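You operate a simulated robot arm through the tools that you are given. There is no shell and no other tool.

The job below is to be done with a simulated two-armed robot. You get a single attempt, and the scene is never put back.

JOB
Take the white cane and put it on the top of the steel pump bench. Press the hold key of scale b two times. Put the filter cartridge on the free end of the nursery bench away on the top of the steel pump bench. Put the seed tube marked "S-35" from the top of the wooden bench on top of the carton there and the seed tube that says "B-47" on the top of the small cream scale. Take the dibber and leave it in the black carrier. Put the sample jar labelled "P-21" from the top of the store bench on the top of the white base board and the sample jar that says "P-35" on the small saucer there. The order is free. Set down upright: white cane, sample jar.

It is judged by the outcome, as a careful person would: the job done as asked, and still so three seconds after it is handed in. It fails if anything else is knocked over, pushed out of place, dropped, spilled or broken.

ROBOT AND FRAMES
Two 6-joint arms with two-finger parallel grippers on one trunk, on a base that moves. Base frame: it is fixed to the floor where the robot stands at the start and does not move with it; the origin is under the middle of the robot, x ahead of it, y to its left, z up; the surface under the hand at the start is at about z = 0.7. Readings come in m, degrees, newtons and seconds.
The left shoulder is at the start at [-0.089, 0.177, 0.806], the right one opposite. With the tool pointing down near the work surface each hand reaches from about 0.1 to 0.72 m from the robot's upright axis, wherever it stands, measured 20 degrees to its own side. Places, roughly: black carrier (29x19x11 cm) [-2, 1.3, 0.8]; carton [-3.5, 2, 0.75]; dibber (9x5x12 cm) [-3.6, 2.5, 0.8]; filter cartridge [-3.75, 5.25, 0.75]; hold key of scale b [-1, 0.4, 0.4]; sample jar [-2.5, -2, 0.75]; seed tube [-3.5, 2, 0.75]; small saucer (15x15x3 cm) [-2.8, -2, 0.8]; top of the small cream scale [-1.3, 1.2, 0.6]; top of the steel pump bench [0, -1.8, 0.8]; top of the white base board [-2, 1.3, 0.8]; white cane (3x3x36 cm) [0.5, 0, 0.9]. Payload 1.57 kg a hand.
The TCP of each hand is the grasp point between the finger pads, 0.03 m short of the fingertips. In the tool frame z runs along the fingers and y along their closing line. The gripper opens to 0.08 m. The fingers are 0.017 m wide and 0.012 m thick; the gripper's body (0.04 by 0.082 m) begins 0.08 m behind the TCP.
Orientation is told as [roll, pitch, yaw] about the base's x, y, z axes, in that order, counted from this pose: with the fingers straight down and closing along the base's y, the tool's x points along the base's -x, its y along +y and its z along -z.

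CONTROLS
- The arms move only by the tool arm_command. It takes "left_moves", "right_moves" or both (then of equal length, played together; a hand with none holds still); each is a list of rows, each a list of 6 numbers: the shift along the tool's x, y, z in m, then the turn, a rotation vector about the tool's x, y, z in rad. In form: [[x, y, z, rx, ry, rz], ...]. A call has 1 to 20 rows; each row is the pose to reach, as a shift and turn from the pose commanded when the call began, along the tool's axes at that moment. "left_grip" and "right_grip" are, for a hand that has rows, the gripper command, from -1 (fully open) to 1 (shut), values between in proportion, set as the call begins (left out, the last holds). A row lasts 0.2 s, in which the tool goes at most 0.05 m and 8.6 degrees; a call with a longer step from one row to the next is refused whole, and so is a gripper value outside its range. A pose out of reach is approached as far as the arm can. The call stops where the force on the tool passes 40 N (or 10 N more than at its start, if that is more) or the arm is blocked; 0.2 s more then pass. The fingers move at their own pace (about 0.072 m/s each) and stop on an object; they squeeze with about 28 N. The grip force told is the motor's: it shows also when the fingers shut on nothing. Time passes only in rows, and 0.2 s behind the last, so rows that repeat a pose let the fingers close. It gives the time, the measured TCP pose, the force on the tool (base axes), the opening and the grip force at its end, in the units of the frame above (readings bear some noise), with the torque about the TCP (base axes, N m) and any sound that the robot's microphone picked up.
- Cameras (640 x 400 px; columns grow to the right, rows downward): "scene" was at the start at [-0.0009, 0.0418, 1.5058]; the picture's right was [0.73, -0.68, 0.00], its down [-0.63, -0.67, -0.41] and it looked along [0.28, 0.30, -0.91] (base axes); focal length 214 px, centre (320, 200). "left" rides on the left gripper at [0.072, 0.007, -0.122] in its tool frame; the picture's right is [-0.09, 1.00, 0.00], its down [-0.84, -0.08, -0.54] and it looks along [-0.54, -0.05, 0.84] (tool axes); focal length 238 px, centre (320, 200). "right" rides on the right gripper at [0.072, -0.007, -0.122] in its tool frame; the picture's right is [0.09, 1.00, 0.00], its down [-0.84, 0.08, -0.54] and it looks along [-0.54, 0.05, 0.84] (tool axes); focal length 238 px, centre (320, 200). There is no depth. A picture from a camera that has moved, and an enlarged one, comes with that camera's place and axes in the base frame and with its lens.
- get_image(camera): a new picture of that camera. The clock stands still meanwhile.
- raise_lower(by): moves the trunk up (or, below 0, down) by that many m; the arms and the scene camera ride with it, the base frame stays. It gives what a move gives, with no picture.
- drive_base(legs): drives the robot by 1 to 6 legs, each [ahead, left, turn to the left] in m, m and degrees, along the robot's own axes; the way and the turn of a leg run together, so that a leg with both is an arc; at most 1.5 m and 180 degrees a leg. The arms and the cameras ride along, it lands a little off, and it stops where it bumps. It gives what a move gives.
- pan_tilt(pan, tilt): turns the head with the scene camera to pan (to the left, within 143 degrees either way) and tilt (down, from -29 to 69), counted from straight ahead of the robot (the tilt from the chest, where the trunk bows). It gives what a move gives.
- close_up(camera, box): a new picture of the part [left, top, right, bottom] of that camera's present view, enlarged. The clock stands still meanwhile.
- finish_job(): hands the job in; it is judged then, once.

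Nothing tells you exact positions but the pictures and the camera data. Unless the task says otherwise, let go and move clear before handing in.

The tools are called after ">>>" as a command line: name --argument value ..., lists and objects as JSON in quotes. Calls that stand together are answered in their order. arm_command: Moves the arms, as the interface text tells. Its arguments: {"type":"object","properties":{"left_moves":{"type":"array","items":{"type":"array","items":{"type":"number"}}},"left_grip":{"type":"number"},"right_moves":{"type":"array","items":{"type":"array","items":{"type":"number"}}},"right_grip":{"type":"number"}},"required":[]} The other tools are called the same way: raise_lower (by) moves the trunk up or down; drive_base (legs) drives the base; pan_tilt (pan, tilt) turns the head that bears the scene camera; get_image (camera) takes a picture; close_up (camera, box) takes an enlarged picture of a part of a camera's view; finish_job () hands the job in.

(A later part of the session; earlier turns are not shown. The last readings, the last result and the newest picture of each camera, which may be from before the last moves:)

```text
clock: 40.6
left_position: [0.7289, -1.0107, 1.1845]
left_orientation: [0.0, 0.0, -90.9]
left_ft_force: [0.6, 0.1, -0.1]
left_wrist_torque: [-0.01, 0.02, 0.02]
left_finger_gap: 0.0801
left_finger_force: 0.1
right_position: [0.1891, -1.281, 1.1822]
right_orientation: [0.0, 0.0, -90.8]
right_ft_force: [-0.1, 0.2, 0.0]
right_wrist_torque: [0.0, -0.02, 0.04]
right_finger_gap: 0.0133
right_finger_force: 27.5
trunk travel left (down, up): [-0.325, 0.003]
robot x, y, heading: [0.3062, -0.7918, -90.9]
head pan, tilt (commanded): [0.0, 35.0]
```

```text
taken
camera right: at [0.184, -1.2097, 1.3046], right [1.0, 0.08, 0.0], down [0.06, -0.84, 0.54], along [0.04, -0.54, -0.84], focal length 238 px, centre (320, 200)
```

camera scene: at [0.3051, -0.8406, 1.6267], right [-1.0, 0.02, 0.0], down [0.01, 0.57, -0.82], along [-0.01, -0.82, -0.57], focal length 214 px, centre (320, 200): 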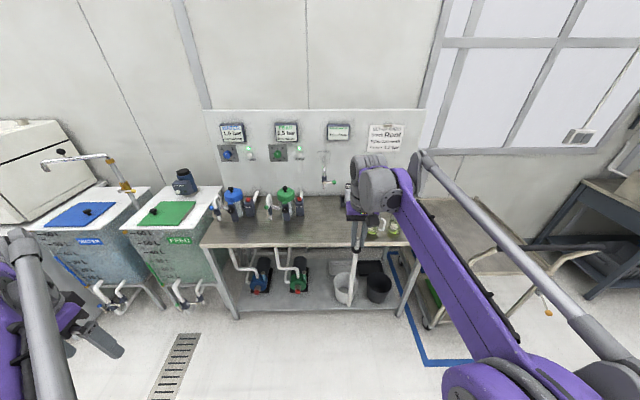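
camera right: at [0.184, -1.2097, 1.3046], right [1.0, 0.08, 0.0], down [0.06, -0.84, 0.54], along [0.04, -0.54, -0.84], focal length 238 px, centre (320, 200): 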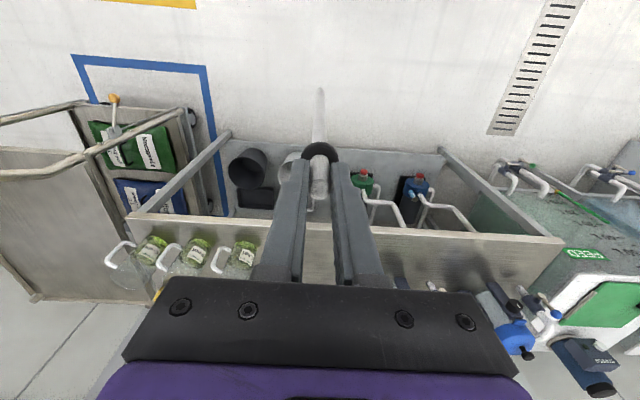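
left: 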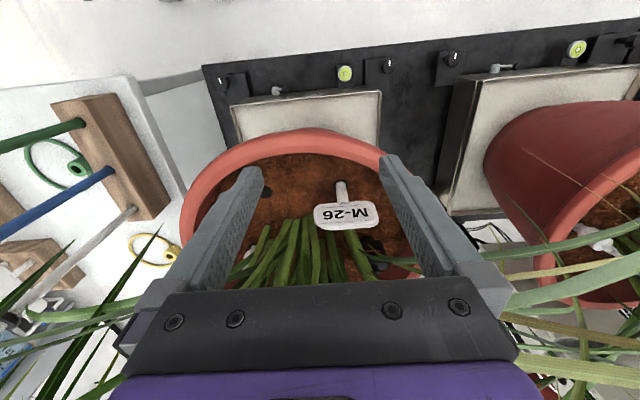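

I see the bench with pumps at left, tray with bottles and three green-labelled jugs at right, and free space in the front middle. I'll zoom in to measure the bench height and layout.

>>> close_up --camera "scene" --box '[190, 170, 430, 320]'

>>> close_up --camera "right" --box '[100, 120, 580, 320]'

>>> close_up --camera "left" --box '[0, 100, 640, 400]'

```text
2.67 times, centred on (310, 245) of scene
camera zoom: at [0.3051, -0.8406, 1.6267], right [-1.0, 0.02, 0.0], down [0.01, 0.57, -0.82], along [-0.01, -0.82, -0.57], focal length 572 px, centre (347, 80)
```

zoom: 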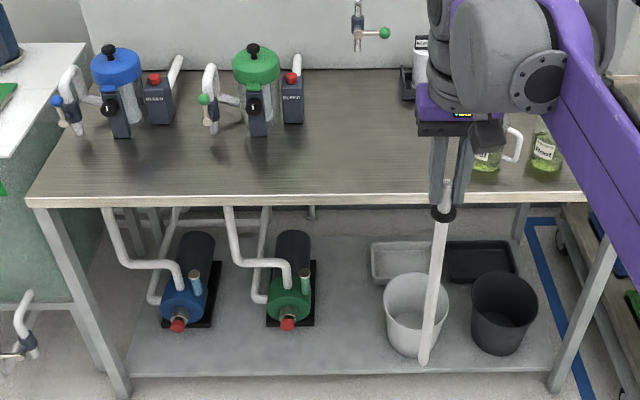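

```text
1.33 times, centred on (340, 220) of right
camera zoom: at [0.184, -1.2097, 1.3046], right [1.0, 0.08, 0.0], down [0.06, -0.84, 0.54], along [0.04, -0.54, -0.84], focal length 318 px, centre (293, 173)
```

zoom: 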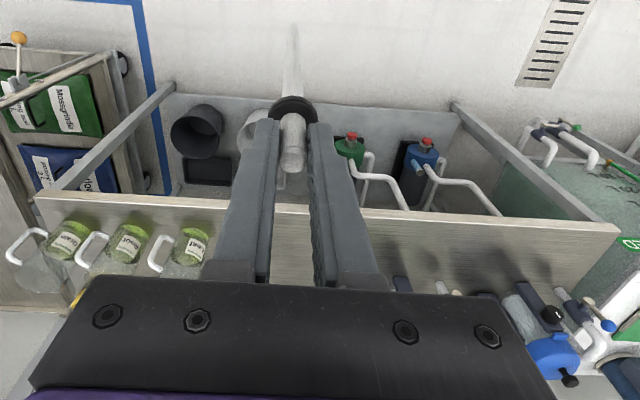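

```text
1.00 times, centred on (320, 250) of left (not enlarged: the box is as wide or as high as the picture)
camera zoom: at [0.736, -0.9401, 1.3058], right [0.99, -0.11, 0.0], down [-0.09, -0.84, 0.54], along [-0.06, -0.54, -0.84], focal length 238 px, centre (320, 150)
```

zoom: 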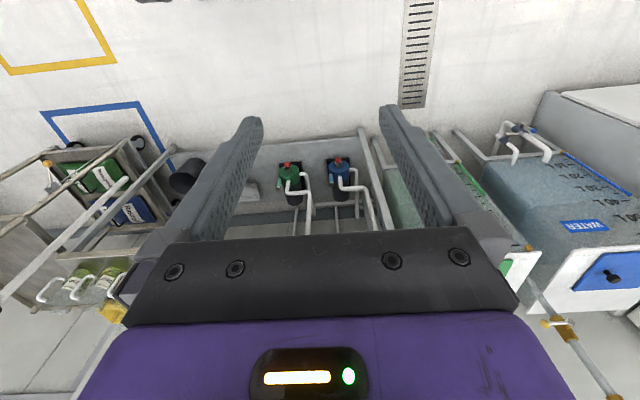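

The bench front edge is at y≈-1.63, top z≈0.785, with a free area x 0.1–0.42. I'll shift left a bit, then roll ahead so the cane is over x≈0.33.

>>> arm_command --right_moves '[[0.01, 0, -0.015, 0, 0, 0], [0.02, 0, -0.03, 0, 0, 0]]'

>>> drive_base --legs '[[0, 0.14, 0.9], [0.35, 0, 0]]'

>>> pan_tilt --pan 0 --tilt 50

>>> get_image --camera "scene"

>>> get_image --camera "right"

>>> get_image --camera "left"

```text
clock: 41.2
left_position: [0.729, -1.0097, 1.1848]
left_orientation: [0.0, 0.0, -90.9]
left_ft_force: [-0.4, 0.1, 0.8]
left_wrist_torque: [-0.02, -0.04, -0.01]
left_finger_gap: 0.0799
left_finger_force: 0.0
right_position: [0.1888, -1.2608, 1.2126]
right_orientation: [0.0, 0.0, -90.8]
right_ft_force: [-0.2, 0.2, -0.9]
right_wrist_torque: [0.02, 0.0, 0.01]
right_finger_gap: 0.0133
right_finger_force: 28.0
trunk travel left (down, up): [-0.325, 0.003]
robot x, y, heading: [0.3066, -0.7946, -90.6]
head pan, tilt (commanded): [0.0, 35.0]
```

```text
clock: 45.0
left_position: [0.8735, -1.3537, 1.1842]
left_orientation: [0.0, 0.0, -90.1]
left_ft_force: [-0.4, 0.3, -0.2]
left_wrist_torque: [0.02, 0.03, 0.0]
left_finger_gap: 0.0801
left_finger_force: 0.1
right_position: [0.3352, -1.6118, 1.2104]
right_orientation: [0.0, 0.0, -90.2]
right_ft_force: [-0.2, 0.0, -1.0]
right_wrist_torque: [-0.04, -0.03, -0.03]
right_finger_gap: 0.0131
right_finger_force: 27.8
trunk travel left (down, up): [-0.325, 0.003]
robot x, y, heading: [0.4477, -1.1421, -90.1]
head pan, tilt (commanded): [0.0, 35.0]
```

```text
clock: 45.8
left_position: [0.8743, -1.3535, 1.1842]
left_orientation: [-0.1, -0.1, -90.1]
left_ft_force: [-0.4, 0.0, 0.1]
left_wrist_torque: [-0.01, -0.02, 0.0]
left_finger_gap: 0.08
left_finger_force: 0.0
right_position: [0.3366, -1.6139, 1.2104]
right_orientation: [0.0, 0.0, -90.1]
right_ft_force: [-0.1, -1.1, -1.0]
right_wrist_torque: [-0.03, 0.0, -0.01]
right_finger_gap: 0.0134
right_finger_force: 28.2
trunk travel left (down, up): [-0.325, 0.003]
robot x, y, heading: [0.4475, -1.1439, -90.0]
head pan, tilt (commanded): [0.0, 50.0]
```

```text
taken
camera scene: at [0.4473, -1.1794, 1.6051], right [-1.0, 0.0, 0.0], down [0.0, 0.77, -0.64], along [0.0, -0.64, -0.77], focal length 214 px, centre (320, 200)
```

scene: 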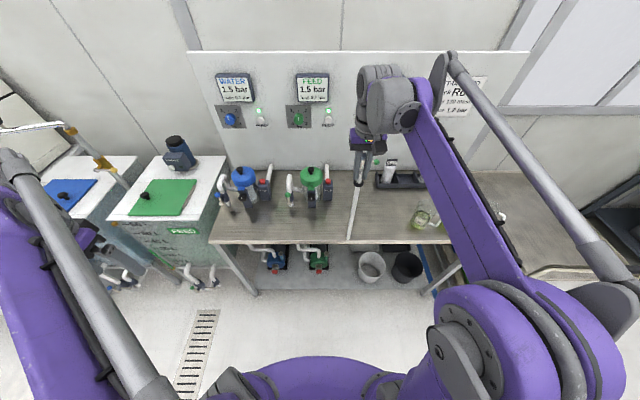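

```text
taken
camera right: at [0.33, -1.5409, 1.3342], right [1.0, 0.09, 0.0], down [0.08, -0.84, 0.54], along [0.05, -0.54, -0.84], focal length 238 px, centre (320, 200)
```

right: 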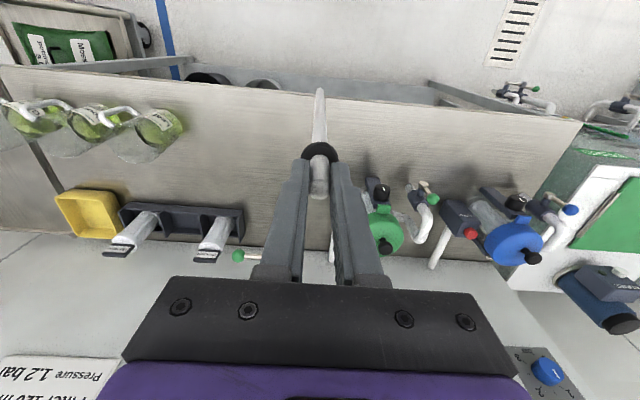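

```text
taken
camera left: at [0.8795, -1.2835, 1.3058], right [1.0, -0.09, 0.0], down [-0.08, -0.84, 0.54], along [-0.05, -0.54, -0.84], focal length 238 px, centre (320, 200)
```

left: 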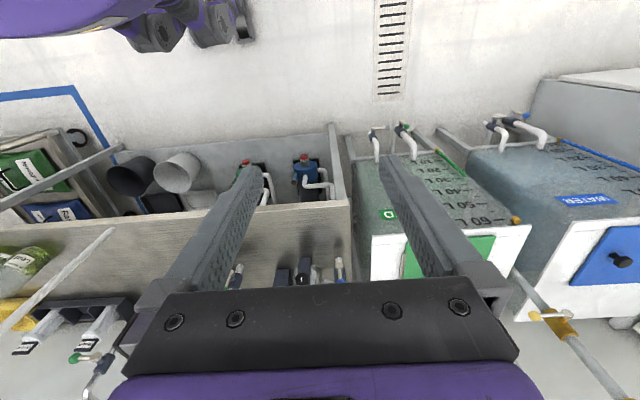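

The left camera confirms the cane hangs vertical, tip ~0.35 m below the TCP, and the bench top is at z≈0.78. I'll roll ahead so the cane is over a clear spot at about (0.28, -1.78).

>>> drive_base --legs '[[0.165, -0.06, 0]]'

>>> get_image --camera "scene"

>>> get_image --camera "right"

>>> get_image --camera "left"

```text
clock: 47.2
left_position: [0.8142, -1.5145, 1.1837]
left_orientation: [0.0, 0.0, -90.0]
left_ft_force: [-0.4, 0.8, -1.2]
left_wrist_torque: [0.01, 0.01, 0.03]
left_finger_gap: 0.08
left_finger_force: 0.0
right_position: [0.2776, -1.7728, 1.2107]
right_orientation: [-0.1, 0.0, -90.0]
right_ft_force: [-0.3, 0.2, -0.2]
right_wrist_torque: [0.01, 0.02, 0.03]
right_finger_gap: 0.0133
right_finger_force: 27.9
trunk travel left (down, up): [-0.325, 0.003]
robot x, y, heading: [0.3887, -1.307, -89.9]
head pan, tilt (commanded): [0.0, 50.0]
```

```text
taken
camera scene: at [0.3878, -1.3398, 1.6048], right [-1.0, 0.0, 0.0], down [0.0, 0.77, -0.64], along [0.0, -0.64, -0.77], focal length 214 px, centre (320, 200)
```

scene: 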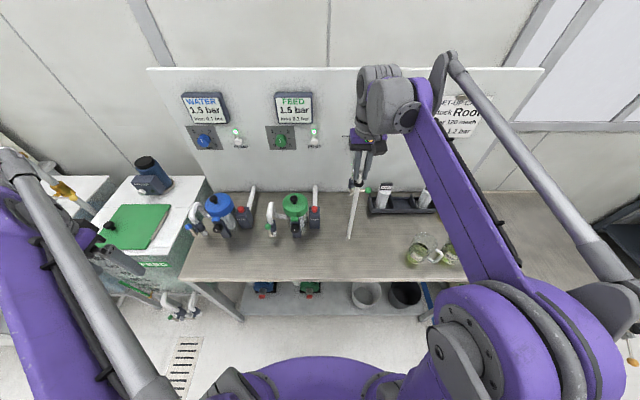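

```text
taken
camera right: at [0.2707, -1.7014, 1.334], right [1.0, 0.09, 0.0], down [0.08, -0.84, 0.54], along [0.05, -0.54, -0.84], focal length 238 px, centre (320, 200)
```

right: 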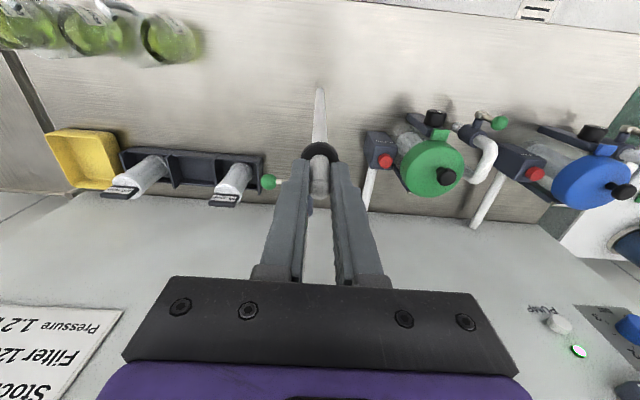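

```text
taken
camera left: at [0.8201, -1.4438, 1.3055], right [1.0, -0.09, 0.0], down [-0.08, -0.84, 0.54], along [-0.05, -0.54, -0.84], focal length 238 px, centre (320, 200)
```

left: 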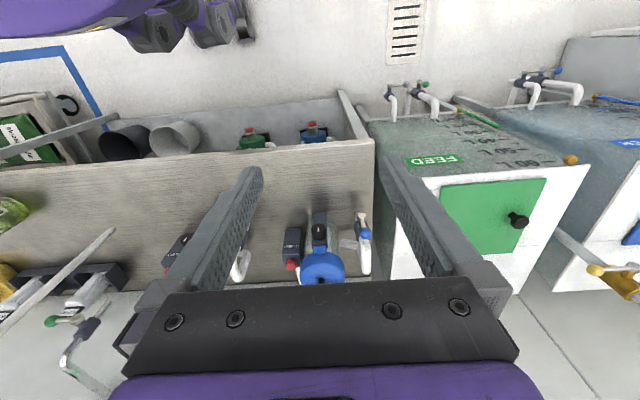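

I'll zoom to measure the cane's lean from the side and front before setting it down.

>>> close_up --camera "left" --box '[0, 200, 160, 360]'

>>> close_up --camera "scene" --box '[300, 130, 420, 250]'

>>> close_up --camera "right" --box '[270, 70, 390, 190]'

```text
2.50 times, centred on (80, 280) of left
camera zoom: at [0.8201, -1.4438, 1.3055], right [1.0, -0.09, 0.0], down [-0.08, -0.84, 0.54], along [-0.05, -0.54, -0.84], focal length 596 px, centre (920, 0)
```

zoom: 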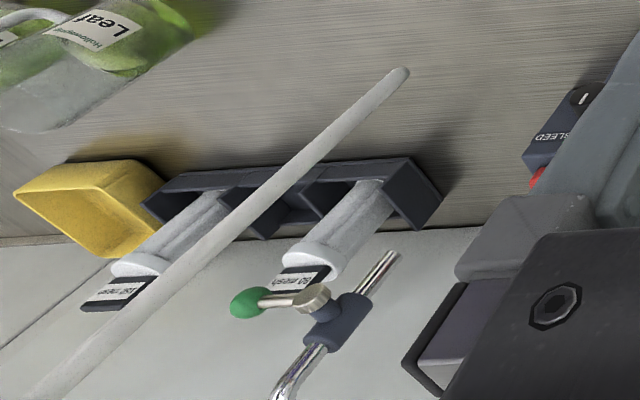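

```text
3.33 times, centred on (360, 190) of scene
camera zoom: at [0.3878, -1.3398, 1.6048], right [-1.0, 0.0, 0.0], down [0.0, 0.77, -0.64], along [0.0, -0.64, -0.77], focal length 715 px, centre (187, 233)
```

zoom: 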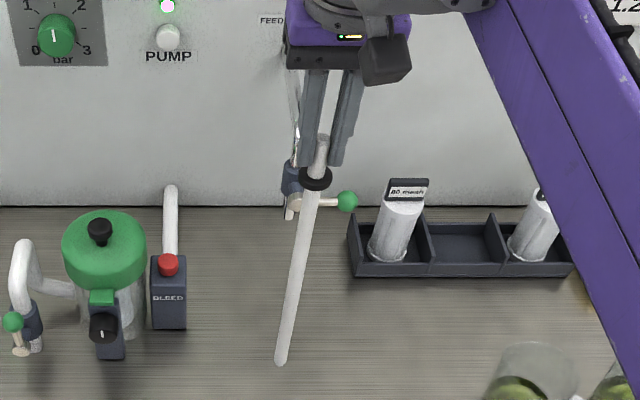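

```text
3.33 times, centred on (330, 130) of right
camera zoom: at [0.2707, -1.7014, 1.334], right [1.0, 0.09, 0.0], down [0.08, -0.84, 0.54], along [0.05, -0.54, -0.84], focal length 794 px, centre (287, 433)
```

zoom: 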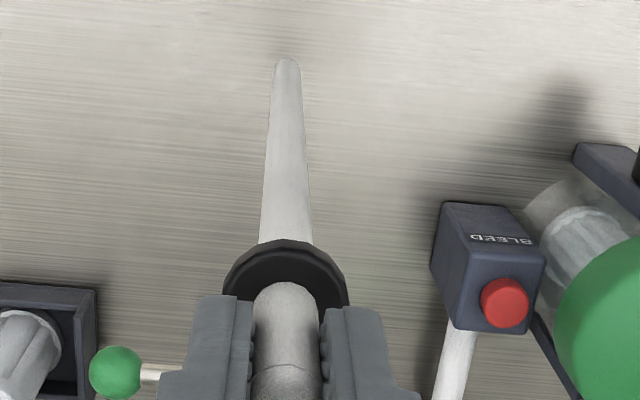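

The cane leans less than half a degree, tip at z≈0.852. I'll lower it in small steps until I feel contact.

>>> arm_command --right_moves '[[0, 0, 0.02, 0, 0, 0], [0, 0, 0.04, 0, 0, 0], [0, 0, 0.055, 0, 0, 0], [0, 0, 0.055, 0, 0, 0]]'

>>> close_up --camera "left" --box '[0, 160, 160, 320]'

>>> close_up --camera "scene" --box '[300, 150, 420, 270]'

```text
clock: 48.2
left_position: [0.8138, -1.5144, 1.184]
left_orientation: [0.0, -0.1, -90.0]
left_ft_force: [-0.2, -0.7, -0.1]
left_wrist_torque: [0.04, -0.02, 0.04]
left_finger_gap: 0.0804
left_finger_force: 0.0
right_position: [0.2772, -1.7715, 1.1574]
right_orientation: [0.0, -0.1, -90.0]
right_ft_force: [0.5, -0.6, 27.5]
right_wrist_torque: [-0.1, 0.0, -0.01]
right_finger_gap: 0.0135
right_finger_force: 28.3
trunk travel left (down, up): [-0.325, 0.003]
robot x, y, heading: [0.3913, -1.3075, -90.1]
head pan, tilt (commanded): [0.0, 50.0]
```

```text
2.50 times, centred on (80, 240) of left
camera zoom: at [0.8203, -1.4432, 1.3061], right [1.0, -0.09, 0.0], down [-0.08, -0.84, 0.54], along [-0.05, -0.54, -0.84], focal length 596 px, centre (920, 100)
```

zoom: 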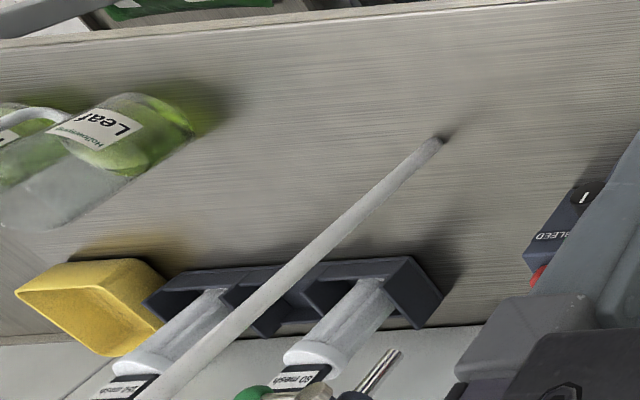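

```text
3.33 times, centred on (360, 210) of scene
camera zoom: at [0.3881, -1.3387, 1.6052], right [-1.0, 0.0, 0.0], down [0.0, 0.77, -0.64], along [0.0, -0.64, -0.77], focal length 715 px, centre (187, 167)
```

zoom: 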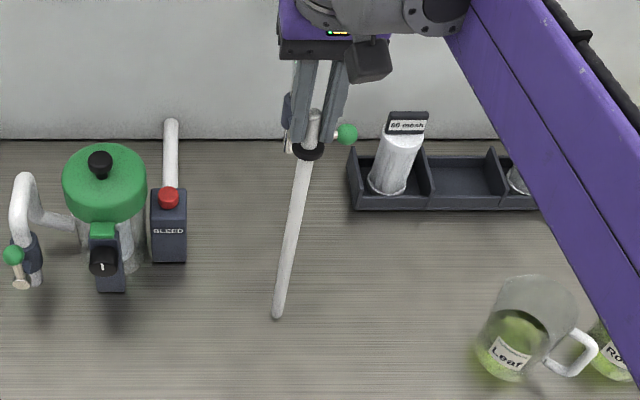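

Contact reached, bench at z≈0.80 with 27 N downward. I'll ease off 2 mm to relax the force before releasing.

>>> arm_command --right_moves '[[0, 0, -0.0018, 0, 0, 0], [0, 0, -0.0018, 0, 0, 0]]'

```text
clock: 48.8
left_position: [0.8136, -1.5158, 1.183]
left_orientation: [0.1, 0.1, -90.0]
left_ft_force: [-0.3, -0.2, 0.6]
left_wrist_torque: [-0.03, 0.02, 0.03]
left_finger_gap: 0.0801
left_finger_force: 0.1
right_position: [0.2765, -1.7728, 1.1569]
right_orientation: [0.1, 0.0, -90.1]
right_ft_force: [-0.3, 1.4, 1.9]
right_wrist_torque: [0.21, -0.06, 0.0]
right_finger_gap: 0.0134
right_finger_force: 28.4
trunk travel left (down, up): [-0.325, 0.003]
robot x, y, heading: [0.3887, -1.3071, -90.1]
head pan, tilt (commanded): [0.0, 50.0]
```

>>> arm_command --right_moves '[[0, 0, -0.001, 0, 0, 0], [0, 0, -0.001, 0, 0, 0]]'

>>> close_up --camera "left" --box '[0, 160, 160, 360]'

>>> close_up --camera "scene" --box '[330, 150, 400, 250]'

>>> close_up --camera "right" --box '[270, 70, 390, 190]'

```text
clock: 49.4
left_position: [0.8131, -1.5167, 1.1837]
left_orientation: [0.0, 0.0, -90.0]
left_ft_force: [0.3, -0.2, 0.3]
left_wrist_torque: [0.0, 0.03, -0.03]
left_finger_gap: 0.0797
left_finger_force: 0.2
right_position: [0.2762, -1.7736, 1.1584]
right_orientation: [0.0, 0.1, -89.9]
right_ft_force: [-0.3, -0.3, -0.4]
right_wrist_torque: [0.03, -0.05, 0.01]
right_finger_gap: 0.0133
right_finger_force: 27.5
trunk travel left (down, up): [-0.325, 0.003]
robot x, y, heading: [0.389, -1.3057, -90.0]
head pan, tilt (commanded): [0.0, 50.0]
```

```text
2.00 times, centred on (80, 260) of left
camera zoom: at [0.82, -1.4449, 1.3058], right [1.0, -0.09, 0.0], down [-0.08, -0.84, 0.54], along [-0.05, -0.54, -0.84], focal length 477 px, centre (800, 80)
```

zoom: 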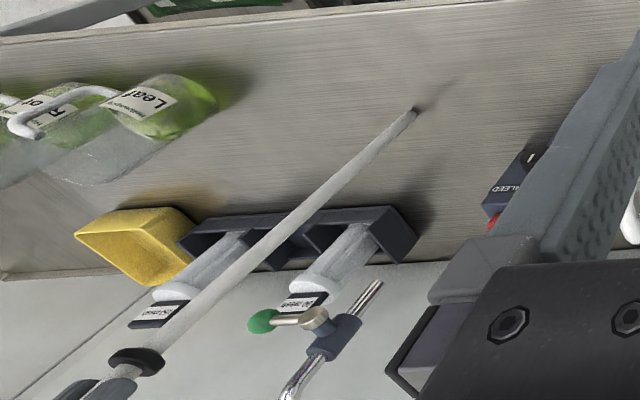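

```text
4.00 times, centred on (365, 200) of scene
camera zoom: at [0.3877, -1.341, 1.605], right [-1.0, 0.0, 0.0], down [0.0, 0.77, -0.64], along [0.0, -0.64, -0.77], focal length 858 px, centre (140, 200)
```

zoom: 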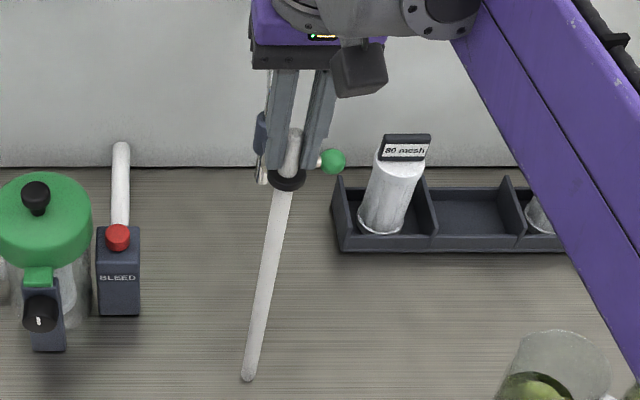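

```text
3.33 times, centred on (330, 130) of right
camera zoom: at [0.2699, -1.702, 1.2823], right [1.0, 0.09, 0.0], down [0.08, -0.84, 0.54], along [0.05, -0.54, -0.84], focal length 794 px, centre (287, 433)
```

zoom: 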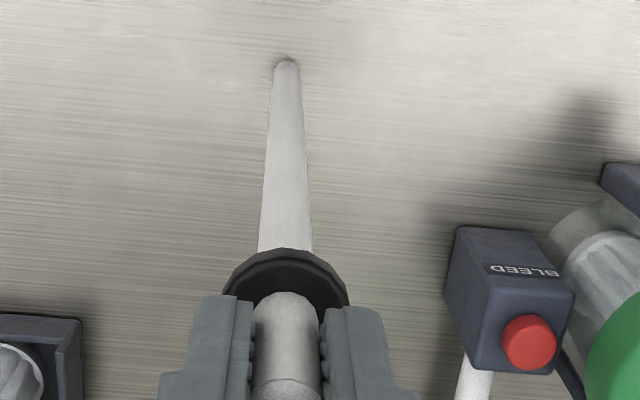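

The cane is vertical within about 0.3° and just above contact. I'll lower half a millimetre and release it gently.

>>> arm_command --right_moves '[[0, 0, 0.0006, 0, 0, 0], [0, 0, 0.0006, 0, 0, 0]]'

>>> arm_command --right_moves '[[0, 0, 0, 0, 0, 0], [0, 0, 0, 0, 0, 0], [0, 0, 0, 0, 0, 0]]' --right_grip 0.2

>>> close_up --camera "left" --box '[0, 160, 160, 360]'

>>> close_up --camera "scene" --box '[330, 150, 400, 250]'

>>> close_up --camera "right" --box '[270, 70, 390, 190]'

```text
clock: 50.0
left_position: [0.8135, -1.5156, 1.1837]
left_orientation: [0.0, 0.0, -90.0]
left_ft_force: [0.4, 0.4, -0.7]
left_wrist_torque: [-0.02, 0.0, 0.04]
left_finger_gap: 0.0799
left_finger_force: 0.0
right_position: [0.2764, -1.7745, 1.1585]
right_orientation: [0.0, 0.0, -90.0]
right_ft_force: [-0.1, -0.7, -0.2]
right_wrist_torque: [0.02, 0.01, -0.02]
right_finger_gap: 0.0133
right_finger_force: 28.1
trunk travel left (down, up): [-0.325, 0.003]
robot x, y, heading: [0.3901, -1.3074, -90.0]
head pan, tilt (commanded): [0.0, 50.0]
```

```text
clock: 50.8
left_position: [0.8141, -1.5148, 1.184]
left_orientation: [0.0, 0.0, -89.9]
left_ft_force: [0.7, 0.4, -0.2]
left_wrist_torque: [0.01, -0.01, 0.0]
left_finger_gap: 0.0801
left_finger_force: 0.0
right_position: [0.2767, -1.7739, 1.16]
right_orientation: [0.0, 0.0, -90.0]
right_ft_force: [-0.6, -0.1, -0.6]
right_wrist_torque: [-0.02, 0.0, 0.03]
right_finger_gap: 0.0318
right_finger_force: 0.0
trunk travel left (down, up): [-0.325, 0.003]
robot x, y, heading: [0.3922, -1.3052, -89.9]
head pan, tilt (commanded): [0.0, 50.0]
```

```text
2.00 times, centred on (80, 260) of left
camera zoom: at [0.8199, -1.4449, 1.3058], right [1.0, -0.09, 0.0], down [-0.08, -0.84, 0.54], along [-0.05, -0.54, -0.84], focal length 477 px, centre (800, 80)
```

zoom: 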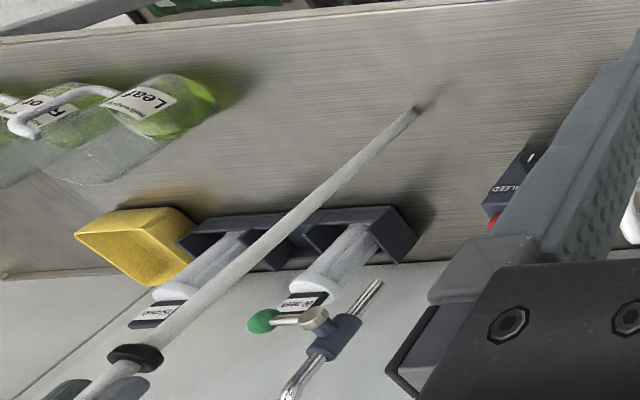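

```text
4.00 times, centred on (365, 200) of scene
camera zoom: at [0.3877, -1.341, 1.605], right [-1.0, 0.0, 0.0], down [0.0, 0.77, -0.64], along [0.0, -0.64, -0.77], focal length 858 px, centre (140, 200)
```

zoom: 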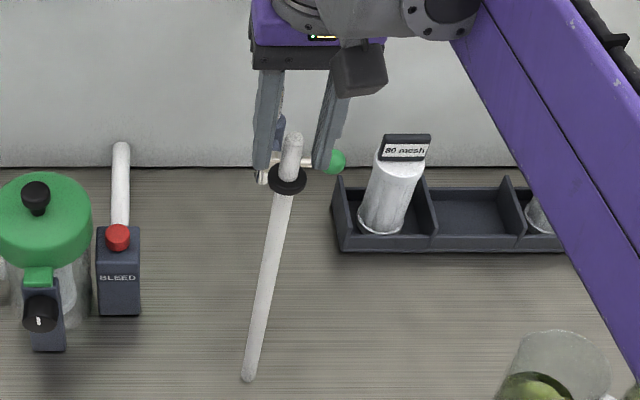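

```text
3.33 times, centred on (330, 130) of right
camera zoom: at [0.2698, -1.7023, 1.2817], right [1.0, 0.09, 0.0], down [0.08, -0.84, 0.54], along [0.05, -0.54, -0.84], focal length 794 px, centre (287, 433)
```

zoom: 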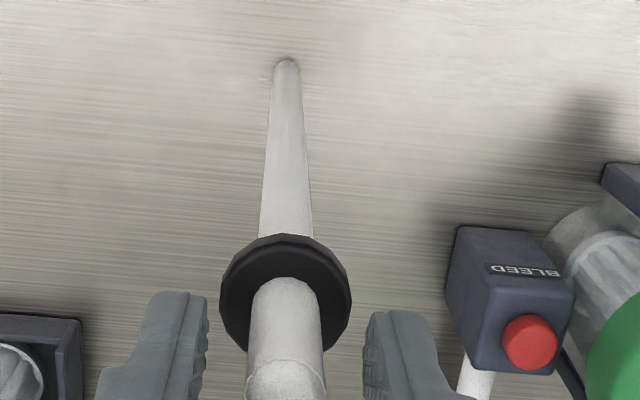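

Released; the cane appears to stand. I'll wait a second with the hand still and check it again.

>>> arm_command --right_moves '[[0, 0, 0, 0, 0, 0], [0, 0, 0, 0, 0, 0], [0, 0, 0, 0, 0, 0], [0, 0, 0, 0, 0, 0], [0, 0, 0, 0, 0, 0]]' --right_grip -0.1

>>> close_up --camera "left" --box '[0, 160, 160, 360]'

>>> close_up --camera "scene" --box '[330, 150, 400, 250]'

>>> close_up --camera "right" --box '[270, 70, 390, 190]'

```text
clock: 52.0
left_position: [0.8143, -1.515, 1.1845]
left_orientation: [-0.1, -0.1, -90.0]
left_ft_force: [-0.4, 0.9, 1.2]
left_wrist_torque: [0.0, 0.01, -0.02]
left_finger_gap: 0.0801
left_finger_force: 0.0
right_position: [0.2759, -1.774, 1.1597]
right_orientation: [-0.1, 0.0, -90.0]
right_ft_force: [0.0, -1.0, -0.8]
right_wrist_torque: [-0.04, 0.03, 0.0]
right_finger_gap: 0.0439
right_finger_force: 0.0
trunk travel left (down, up): [-0.325, 0.003]
robot x, y, heading: [0.3848, -1.3042, -89.8]
head pan, tilt (commanded): [0.0, 50.0]
```

```text
2.00 times, centred on (80, 260) of left
camera zoom: at [0.8199, -1.4449, 1.3058], right [1.0, -0.09, 0.0], down [-0.08, -0.84, 0.54], along [-0.05, -0.54, -0.84], focal length 477 px, centre (800, 80)
```

zoom: 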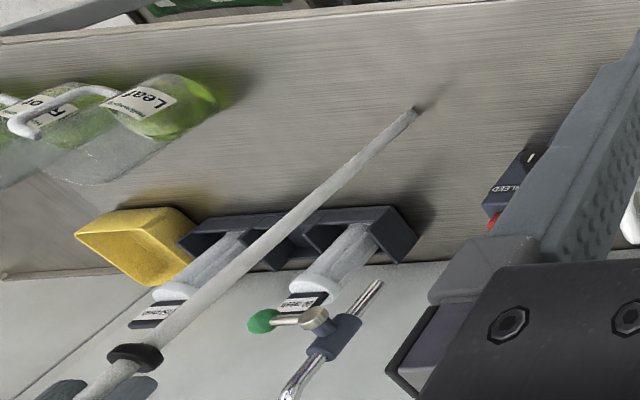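

```text
4.00 times, centred on (365, 200) of scene
camera zoom: at [0.3877, -1.341, 1.605], right [-1.0, 0.0, 0.0], down [0.0, 0.77, -0.64], along [0.0, -0.64, -0.77], focal length 858 px, centre (140, 200)
```

zoom: 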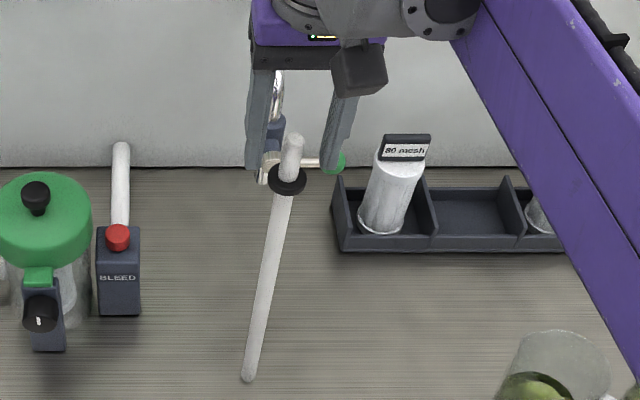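

```text
3.33 times, centred on (330, 130) of right
camera zoom: at [0.2698, -1.7023, 1.2817], right [1.0, 0.09, 0.0], down [0.08, -0.84, 0.54], along [0.05, -0.54, -0.84], focal length 794 px, centre (287, 433)
```

zoom: 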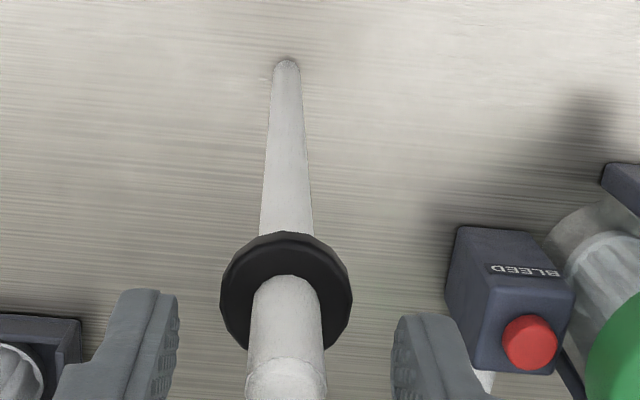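

The cane stands still on its own. I'll open fully, rise clear and back away from the bench.

>>> arm_command --right_moves '[[0, 0, 0, 0, 0, 0], [0, 0, -0.015, 0, 0, 0], [0, 0, -0.03, 0, 0, 0], [0, 0, -0.05, 0, 0, 0]]' --right_grip -0.6

>>> drive_base --legs '[[-0.45, 0, 0]]'

>>> pan_tilt --pan 0 --tilt 35

>>> close_up --camera "scene" --box '[190, 120, 450, 300]'

```text
clock: 53.0
left_position: [0.8133, -1.5163, 1.1845]
left_orientation: [-0.1, 0.0, -90.0]
left_ft_force: [0.6, 0.9, 0.0]
left_wrist_torque: [0.02, 0.02, 0.02]
left_finger_gap: 0.0802
left_finger_force: 0.1
right_position: [0.2771, -1.7745, 1.2091]
right_orientation: [0.0, 0.1, -90.0]
right_ft_force: [-0.2, -0.7, -0.1]
right_wrist_torque: [-0.01, 0.01, 0.01]
right_finger_gap: 0.0641
right_finger_force: 0.0
trunk travel left (down, up): [-0.325, 0.003]
robot x, y, heading: [0.3905, -1.3043, -90.1]
head pan, tilt (commanded): [0.0, 50.0]
```

```text
clock: 55.8
left_position: [0.8137, -1.0614, 1.1839]
left_orientation: [0.0, -0.1, -89.9]
left_ft_force: [0.3, 0.1, 0.3]
left_wrist_torque: [0.0, 0.03, -0.03]
left_finger_gap: 0.08
left_finger_force: 0.1
right_position: [0.2772, -1.3214, 1.21]
right_orientation: [0.0, -0.1, -90.0]
right_ft_force: [0.5, 0.0, -0.4]
right_wrist_torque: [-0.01, 0.02, -0.05]
right_finger_gap: 0.0639
right_finger_force: 0.1
trunk travel left (down, up): [-0.325, 0.003]
robot x, y, heading: [0.3871, -0.8509, -90.1]
head pan, tilt (commanded): [0.0, 50.0]
```

```text
clock: 56.5
left_position: [0.8142, -1.0605, 1.1831]
left_orientation: [-0.1, 0.0, -89.9]
left_ft_force: [0.3, 0.2, 1.3]
left_wrist_torque: [0.01, -0.01, -0.01]
left_finger_gap: 0.0801
left_finger_force: 0.0
right_position: [0.2777, -1.3203, 1.2089]
right_orientation: [0.0, 0.0, -89.9]
right_ft_force: [-0.2, -0.1, 0.2]
right_wrist_torque: [-0.02, -0.01, -0.02]
right_finger_gap: 0.0639
right_finger_force: 0.2
trunk travel left (down, up): [-0.325, 0.003]
robot x, y, heading: [0.387, -0.8523, -89.9]
head pan, tilt (commanded): [0.0, 35.0]
```

```text
2.22 times, centred on (320, 210) of scene
camera zoom: at [0.3874, -0.8975, 1.6267], right [-1.0, 0.0, 0.0], down [0.0, 0.57, -0.82], along [0.0, -0.82, -0.57], focal length 477 px, centre (320, 178)
```

zoom: 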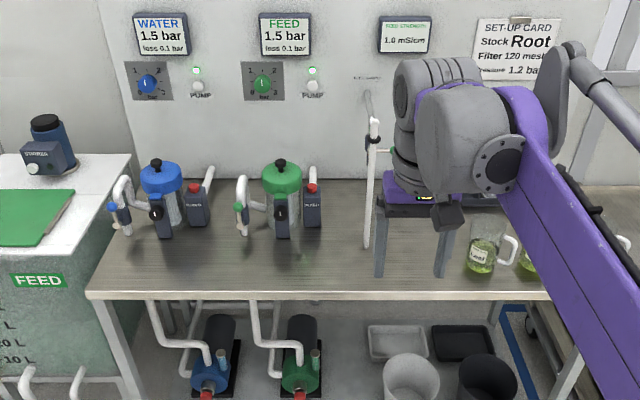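

The cane stands upright on the bench. Next is scale b's hold key; I'll slide away from the table and turn around toward the black scale benches.

>>> drive_base --legs '[[0, -0.6, 0], [0, 0, -90]]'

>>> pan_tilt --pan 0 --tilt 30

>>> get_image --camera "scene"

>>> pan_tilt --pan -50 --tilt 35

>>> get_image --camera "scene"

```text
clock: 66.0
left_position: [-0.4108, -1.278, 1.1846]
left_orientation: [0.0, 0.0, -179.5]
left_ft_force: [1.3, 0.1, -0.1]
left_wrist_torque: [0.0, 0.02, -0.01]
left_finger_gap: 0.0801
left_finger_force: 0.1
right_position: [-0.6753, -0.7437, 1.209]
right_orientation: [0.0, 0.0, -179.4]
right_ft_force: [-0.3, 0.4, 0.5]
right_wrist_torque: [0.0, 0.02, 0.01]
right_finger_gap: 0.0642
right_finger_force: 0.1
trunk travel left (down, up): [-0.325, 0.003]
robot x, y, heading: [-0.206, -0.8466, -179.4]
head pan, tilt (commanded): [0.0, 35.0]
```

```text
clock: 66.7
left_position: [-0.4113, -1.2789, 1.1836]
left_orientation: [0.0, 0.0, -179.4]
left_ft_force: [0.8, -0.2, -0.2]
left_wrist_torque: [0.0, 0.01, -0.01]
left_finger_gap: 0.0801
left_finger_force: 0.0
right_position: [-0.6747, -0.7429, 1.2088]
right_orientation: [0.1, 0.0, -179.4]
right_ft_force: [0.6, -0.3, -0.4]
right_wrist_torque: [-0.02, 0.0, 0.0]
right_finger_gap: 0.0641
right_finger_force: 0.1
trunk travel left (down, up): [-0.325, 0.003]
robot x, y, heading: [-0.2028, -0.8507, -179.4]
head pan, tilt (commanded): [0.0, 30.0]
```

```text
taken
camera scene: at [-0.2538, -0.8522, 1.6345], right [-0.01, 1.0, 0.0], down [0.5, 0.01, -0.87], along [-0.87, -0.01, -0.5], focal length 214 px, centre (320, 200)
```

scene: 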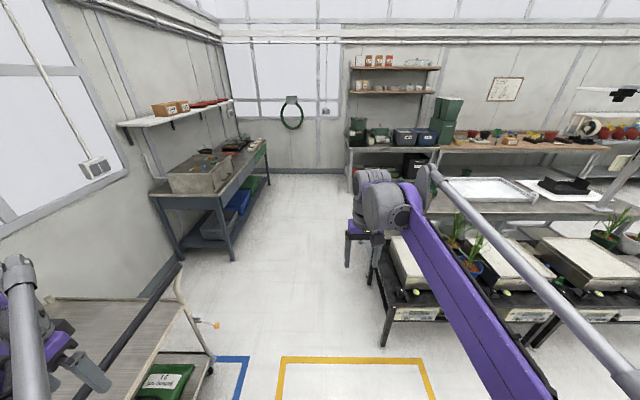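

```text
clock: 67.9
left_position: [-0.4107, -1.2783, 1.184]
left_orientation: [0.0, 0.0, -179.4]
left_ft_force: [0.4, 0.1, 0.3]
left_wrist_torque: [0.02, 0.01, 0.01]
left_finger_gap: 0.0798
left_finger_force: 0.0
right_position: [-0.6736, -0.7429, 1.2094]
right_orientation: [0.0, 0.0, -179.3]
right_ft_force: [-0.8, -1.3, -0.2]
right_wrist_torque: [-0.01, 0.04, 0.01]
right_finger_gap: 0.0641
right_finger_force: 0.0
trunk travel left (down, up): [-0.325, 0.003]
robot x, y, heading: [-0.2049, -0.8491, -179.1]
head pan, tilt (commanded): [-50.0, 35.0]
```

```text
taken
camera scene: at [-0.2207, -0.7845, 1.6267], right [0.76, 0.65, 0.0], down [0.37, -0.44, -0.82], along [-0.53, 0.62, -0.57], focal length 214 px, centre (320, 200)
```

scene: 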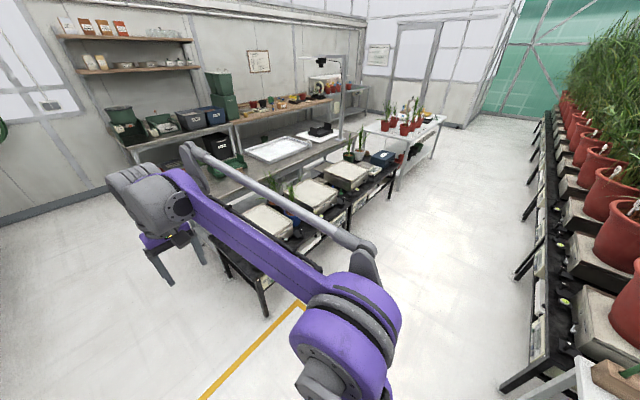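

I'll slide sideways (+y) to stand in front of the scales on the black benches.

>>> drive_base --legs '[[0, -1.15, 0]]'

>>> pan_tilt --pan 0 --tilt 45

>>> get_image --camera "scene"

>>> get_image --camera "right"

>>> get_image --camera "left"

```text
clock: 78.2
left_position: [-0.4214, -0.1234, 1.1832]
left_orientation: [0.1, 0.1, 179.7]
left_ft_force: [0.7, -0.6, 0.2]
left_wrist_torque: [0.06, 0.04, 0.02]
left_finger_gap: 0.08
left_finger_force: 0.0
right_position: [-0.6764, 0.4148, 1.2091]
right_orientation: [0.0, 0.0, 179.8]
right_ft_force: [-0.4, -0.4, 0.9]
right_wrist_torque: [0.02, 0.04, 0.0]
right_finger_gap: 0.0639
right_finger_force: 0.0
trunk travel left (down, up): [-0.325, 0.003]
robot x, y, heading: [-0.2124, 0.3007, 180.0]
head pan, tilt (commanded): [-50.0, 35.0]
```

```text
clock: 79.4
left_position: [-0.4197, -0.1241, 1.1831]
left_orientation: [-0.1, 0.0, 179.7]
left_ft_force: [-0.7, 0.5, -0.4]
left_wrist_torque: [-0.01, 0.02, -0.01]
left_finger_gap: 0.0799
left_finger_force: 0.1
right_position: [-0.6759, 0.414, 1.2094]
right_orientation: [-0.1, 0.1, 179.7]
right_ft_force: [-0.6, 0.2, 0.8]
right_wrist_torque: [0.0, 0.0, 0.0]
right_finger_gap: 0.0637
right_finger_force: 0.0
trunk travel left (down, up): [-0.325, 0.003]
robot x, y, heading: [-0.2088, 0.3032, 179.7]
head pan, tilt (commanded): [0.0, 45.0]
```

```text
taken
camera scene: at [-0.2475, 0.299, 1.6119], right [0.01, 1.0, 0.0], down [0.71, 0.0, -0.71], along [-0.71, 0.0, -0.71], focal length 214 px, centre (320, 200)
```

scene: 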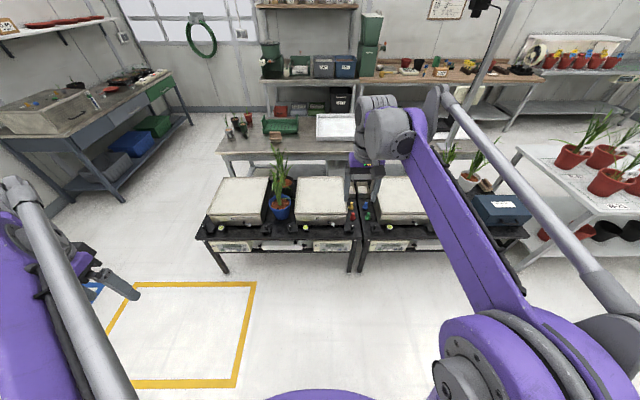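

```text
taken
camera right: at [-0.6042, 0.4202, 1.3321], right [0.09, -1.0, 0.0], down [-0.84, -0.07, 0.54], along [-0.54, -0.05, -0.84], focal length 238 px, centre (320, 200)
```

right: 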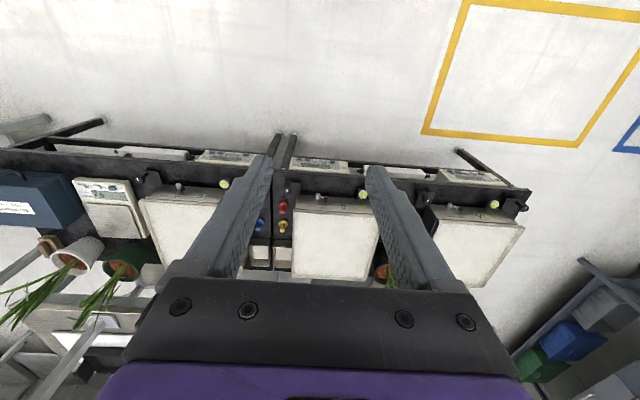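

```text
taken
camera left: at [-0.3486, -0.1321, 1.3058], right [-0.1, -1.0, 0.0], down [-0.84, 0.08, 0.54], along [-0.54, 0.05, -0.84], focal length 238 px, centre (320, 200)
```

left: 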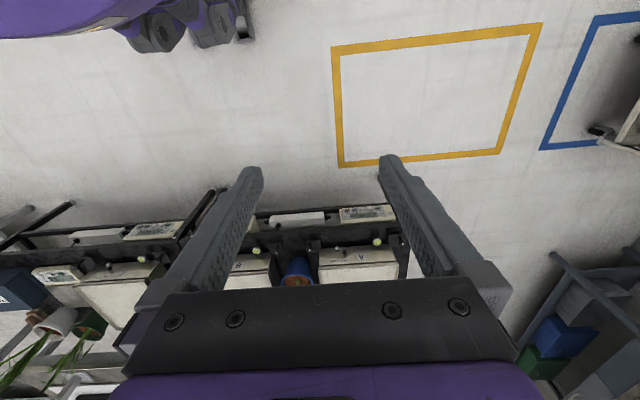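

The scales' panels are on the front of the black bench below the platforms. I'll zoom in on them to identify scale b and its hold key.

>>> close_up --camera "scene" --box '[195, 165, 375, 275]'

>>> close_up --camera "right" --box '[180, 130, 540, 290]'

>>> close_up --camera "scene" --box '[280, 225, 370, 275]'

```text
3.56 times, centred on (285, 220) of scene
camera zoom: at [-0.2475, 0.299, 1.6119], right [0.01, 1.0, 0.0], down [0.71, 0.0, -0.71], along [-0.71, 0.0, -0.71], focal length 763 px, centre (444, 129)
```

zoom: 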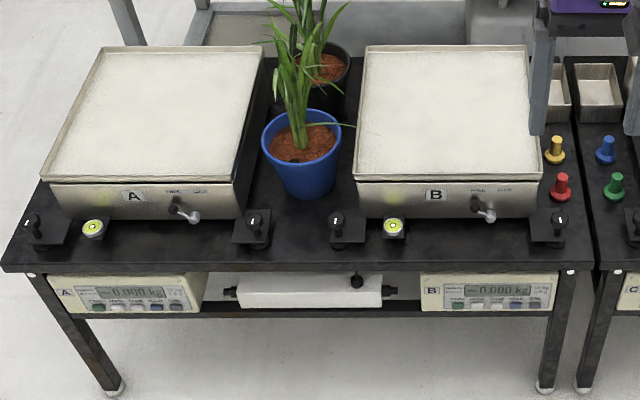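

```text
1.78 times, centred on (360, 210) of right
camera zoom: at [-0.6042, 0.4202, 1.3321], right [0.09, -1.0, 0.0], down [-0.84, -0.07, 0.54], along [-0.54, -0.05, -0.84], focal length 424 px, centre (249, 182)
```

zoom: 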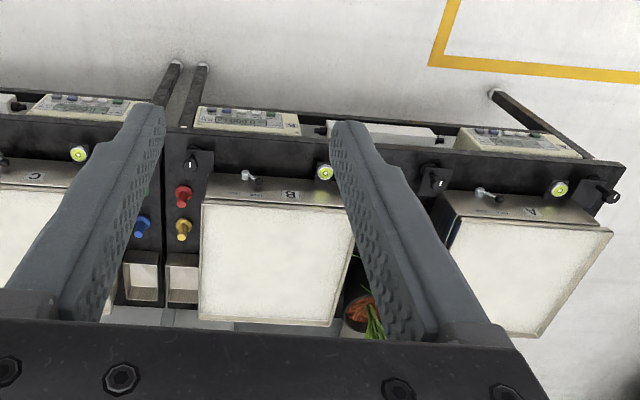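

```text
7.11 times, centred on (325, 250) of scene
camera zoom: at [-0.2475, 0.299, 1.6119], right [0.01, 1.0, 0.0], down [0.71, 0.0, -0.71], along [-0.71, 0.0, -0.71], focal length 1525 px, centre (284, -156)
```

zoom: 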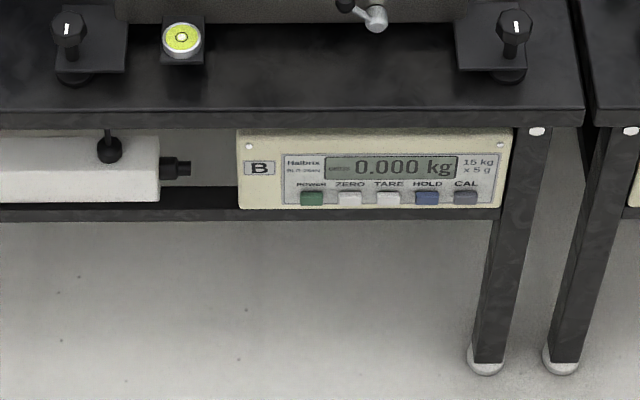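

Scale B's panel sits under the bench front with keys POWER, ZERO, TARE, HOLD (blue), CAL. I'll lower the trunk and pitch the right hand forward to press HOLD with closed fingertips.

>>> raise_lower --by -0.25

>>> arm_command --right_moves '[[0.02, 0, 0.02, 0, -0.14, 0], [0.04, 0, 0.05, 0, -0.28, 0], [0.06, 0, 0.08, 0, -0.42, 0], [0.08, 0, 0.11, 0, -0.56, 0], [0.09, 0, 0.14, 0, -0.7, 0], [0.09, 0, 0.17, 0, -0.84, 0], [0.09, 0, 0.2, 0, -0.98, 0], [0.09, 0, 0.23, 0, -1.05, 0]]' --right_grip 1

>>> get_image --camera "right"

>>> get_image --camera "scene"

```text
clock: 82.0
left_position: [-0.4196, -0.1233, 0.9338]
left_orientation: [0.0, 0.0, 179.7]
left_ft_force: [0.2, 0.1, -0.5]
left_wrist_torque: [0.02, -0.01, -0.01]
left_finger_gap: 0.08
left_finger_force: 0.1
right_position: [-0.6767, 0.4145, 0.9599]
right_orientation: [0.0, -0.1, 179.7]
right_ft_force: [-0.1, -0.7, 0.8]
right_wrist_torque: [-0.01, -0.01, -0.01]
right_finger_gap: 0.0641
right_finger_force: 0.0
trunk travel left (down, up): [-0.075, 0.253]
robot x, y, heading: [-0.208, 0.2988, 179.8]
head pan, tilt (commanded): [0.0, 45.0]
```

```text
clock: 83.8
left_position: [-0.4209, -0.1239, 0.9337]
left_orientation: [-0.1, 0.0, 179.7]
left_ft_force: [-0.8, -0.5, -0.2]
left_wrist_torque: [0.0, -0.01, -0.04]
left_finger_gap: 0.08
left_finger_force: 0.0
right_position: [-0.5864, 0.4141, 0.7297]
right_orientation: [0.0, -60.3, 179.8]
right_ft_force: [0.4, -0.3, -0.4]
right_wrist_torque: [-0.02, -0.02, 0.04]
right_finger_gap: 0.0
right_finger_force: 21.4
trunk travel left (down, up): [-0.075, 0.253]
robot x, y, heading: [-0.2095, 0.3032, 179.7]
head pan, tilt (commanded): [0.0, 45.0]
```

```text
taken
camera right: at [-0.4445, 0.4204, 0.7285], right [0.04, -1.0, -0.08], down [0.06, -0.08, 1.0], along [-1.0, -0.04, 0.05], focal length 238 px, centre (320, 200)
```

right: 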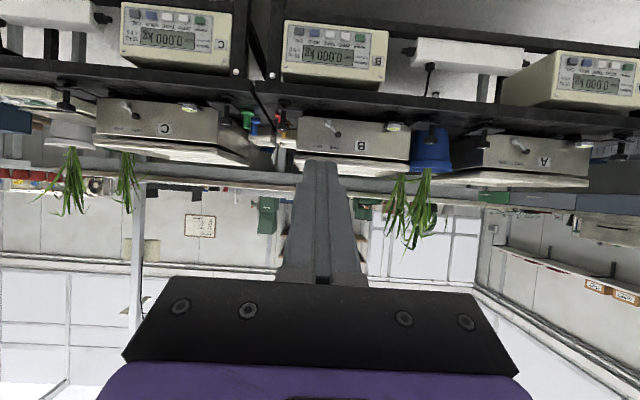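

```text
taken
camera scene: at [-0.2809, 0.2989, 1.3524], right [0.01, 1.0, 0.0], down [0.71, 0.0, -0.71], along [-0.71, 0.0, -0.71], focal length 214 px, centre (320, 200)
```

scene: 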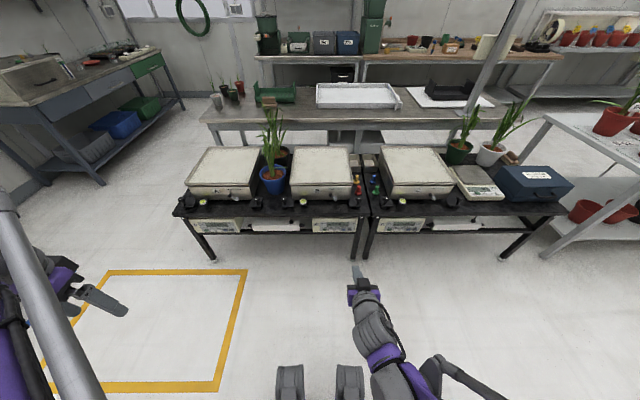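

Good clear view. I'll zoom on scale B's panel from both cameras to locate the HOLD key in 3D.

>>> close_up --camera "right" --box '[270, 10, 400, 100]'

>>> close_up --camera "scene" --box '[290, 200, 380, 250]'

```text
4.44 times, centred on (335, 55) of right
camera zoom: at [-0.4445, 0.4204, 0.7285], right [0.04, -1.0, -0.08], down [0.06, -0.08, 1.0], along [-1.0, -0.04, 0.05], focal length 1059 px, centre (253, 844)
```

zoom: 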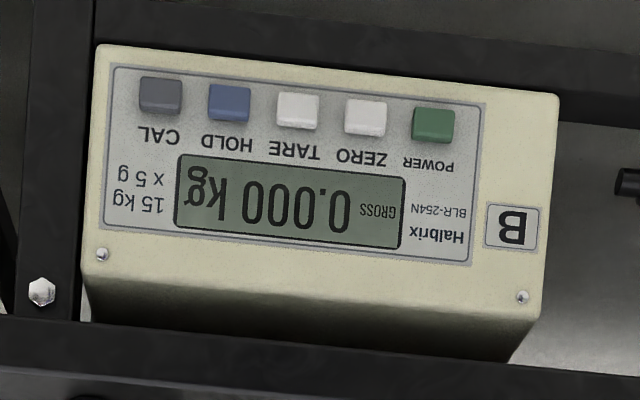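

```text
7.11 times, centred on (335, 225) of scene
camera zoom: at [-0.2809, 0.2989, 1.3524], right [0.01, 1.0, 0.0], down [0.71, 0.0, -0.71], along [-0.71, 0.0, -0.71], focal length 1525 px, centre (213, 22)
```

zoom: 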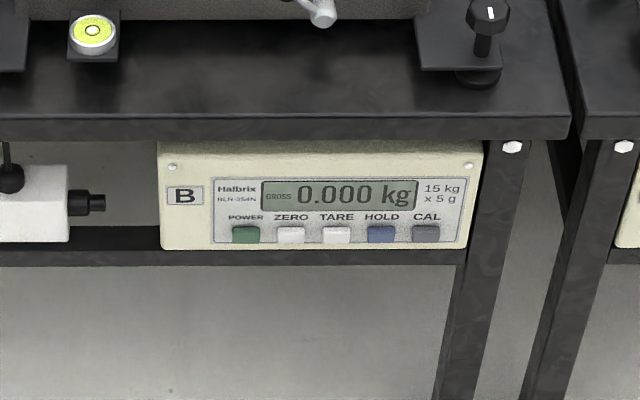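

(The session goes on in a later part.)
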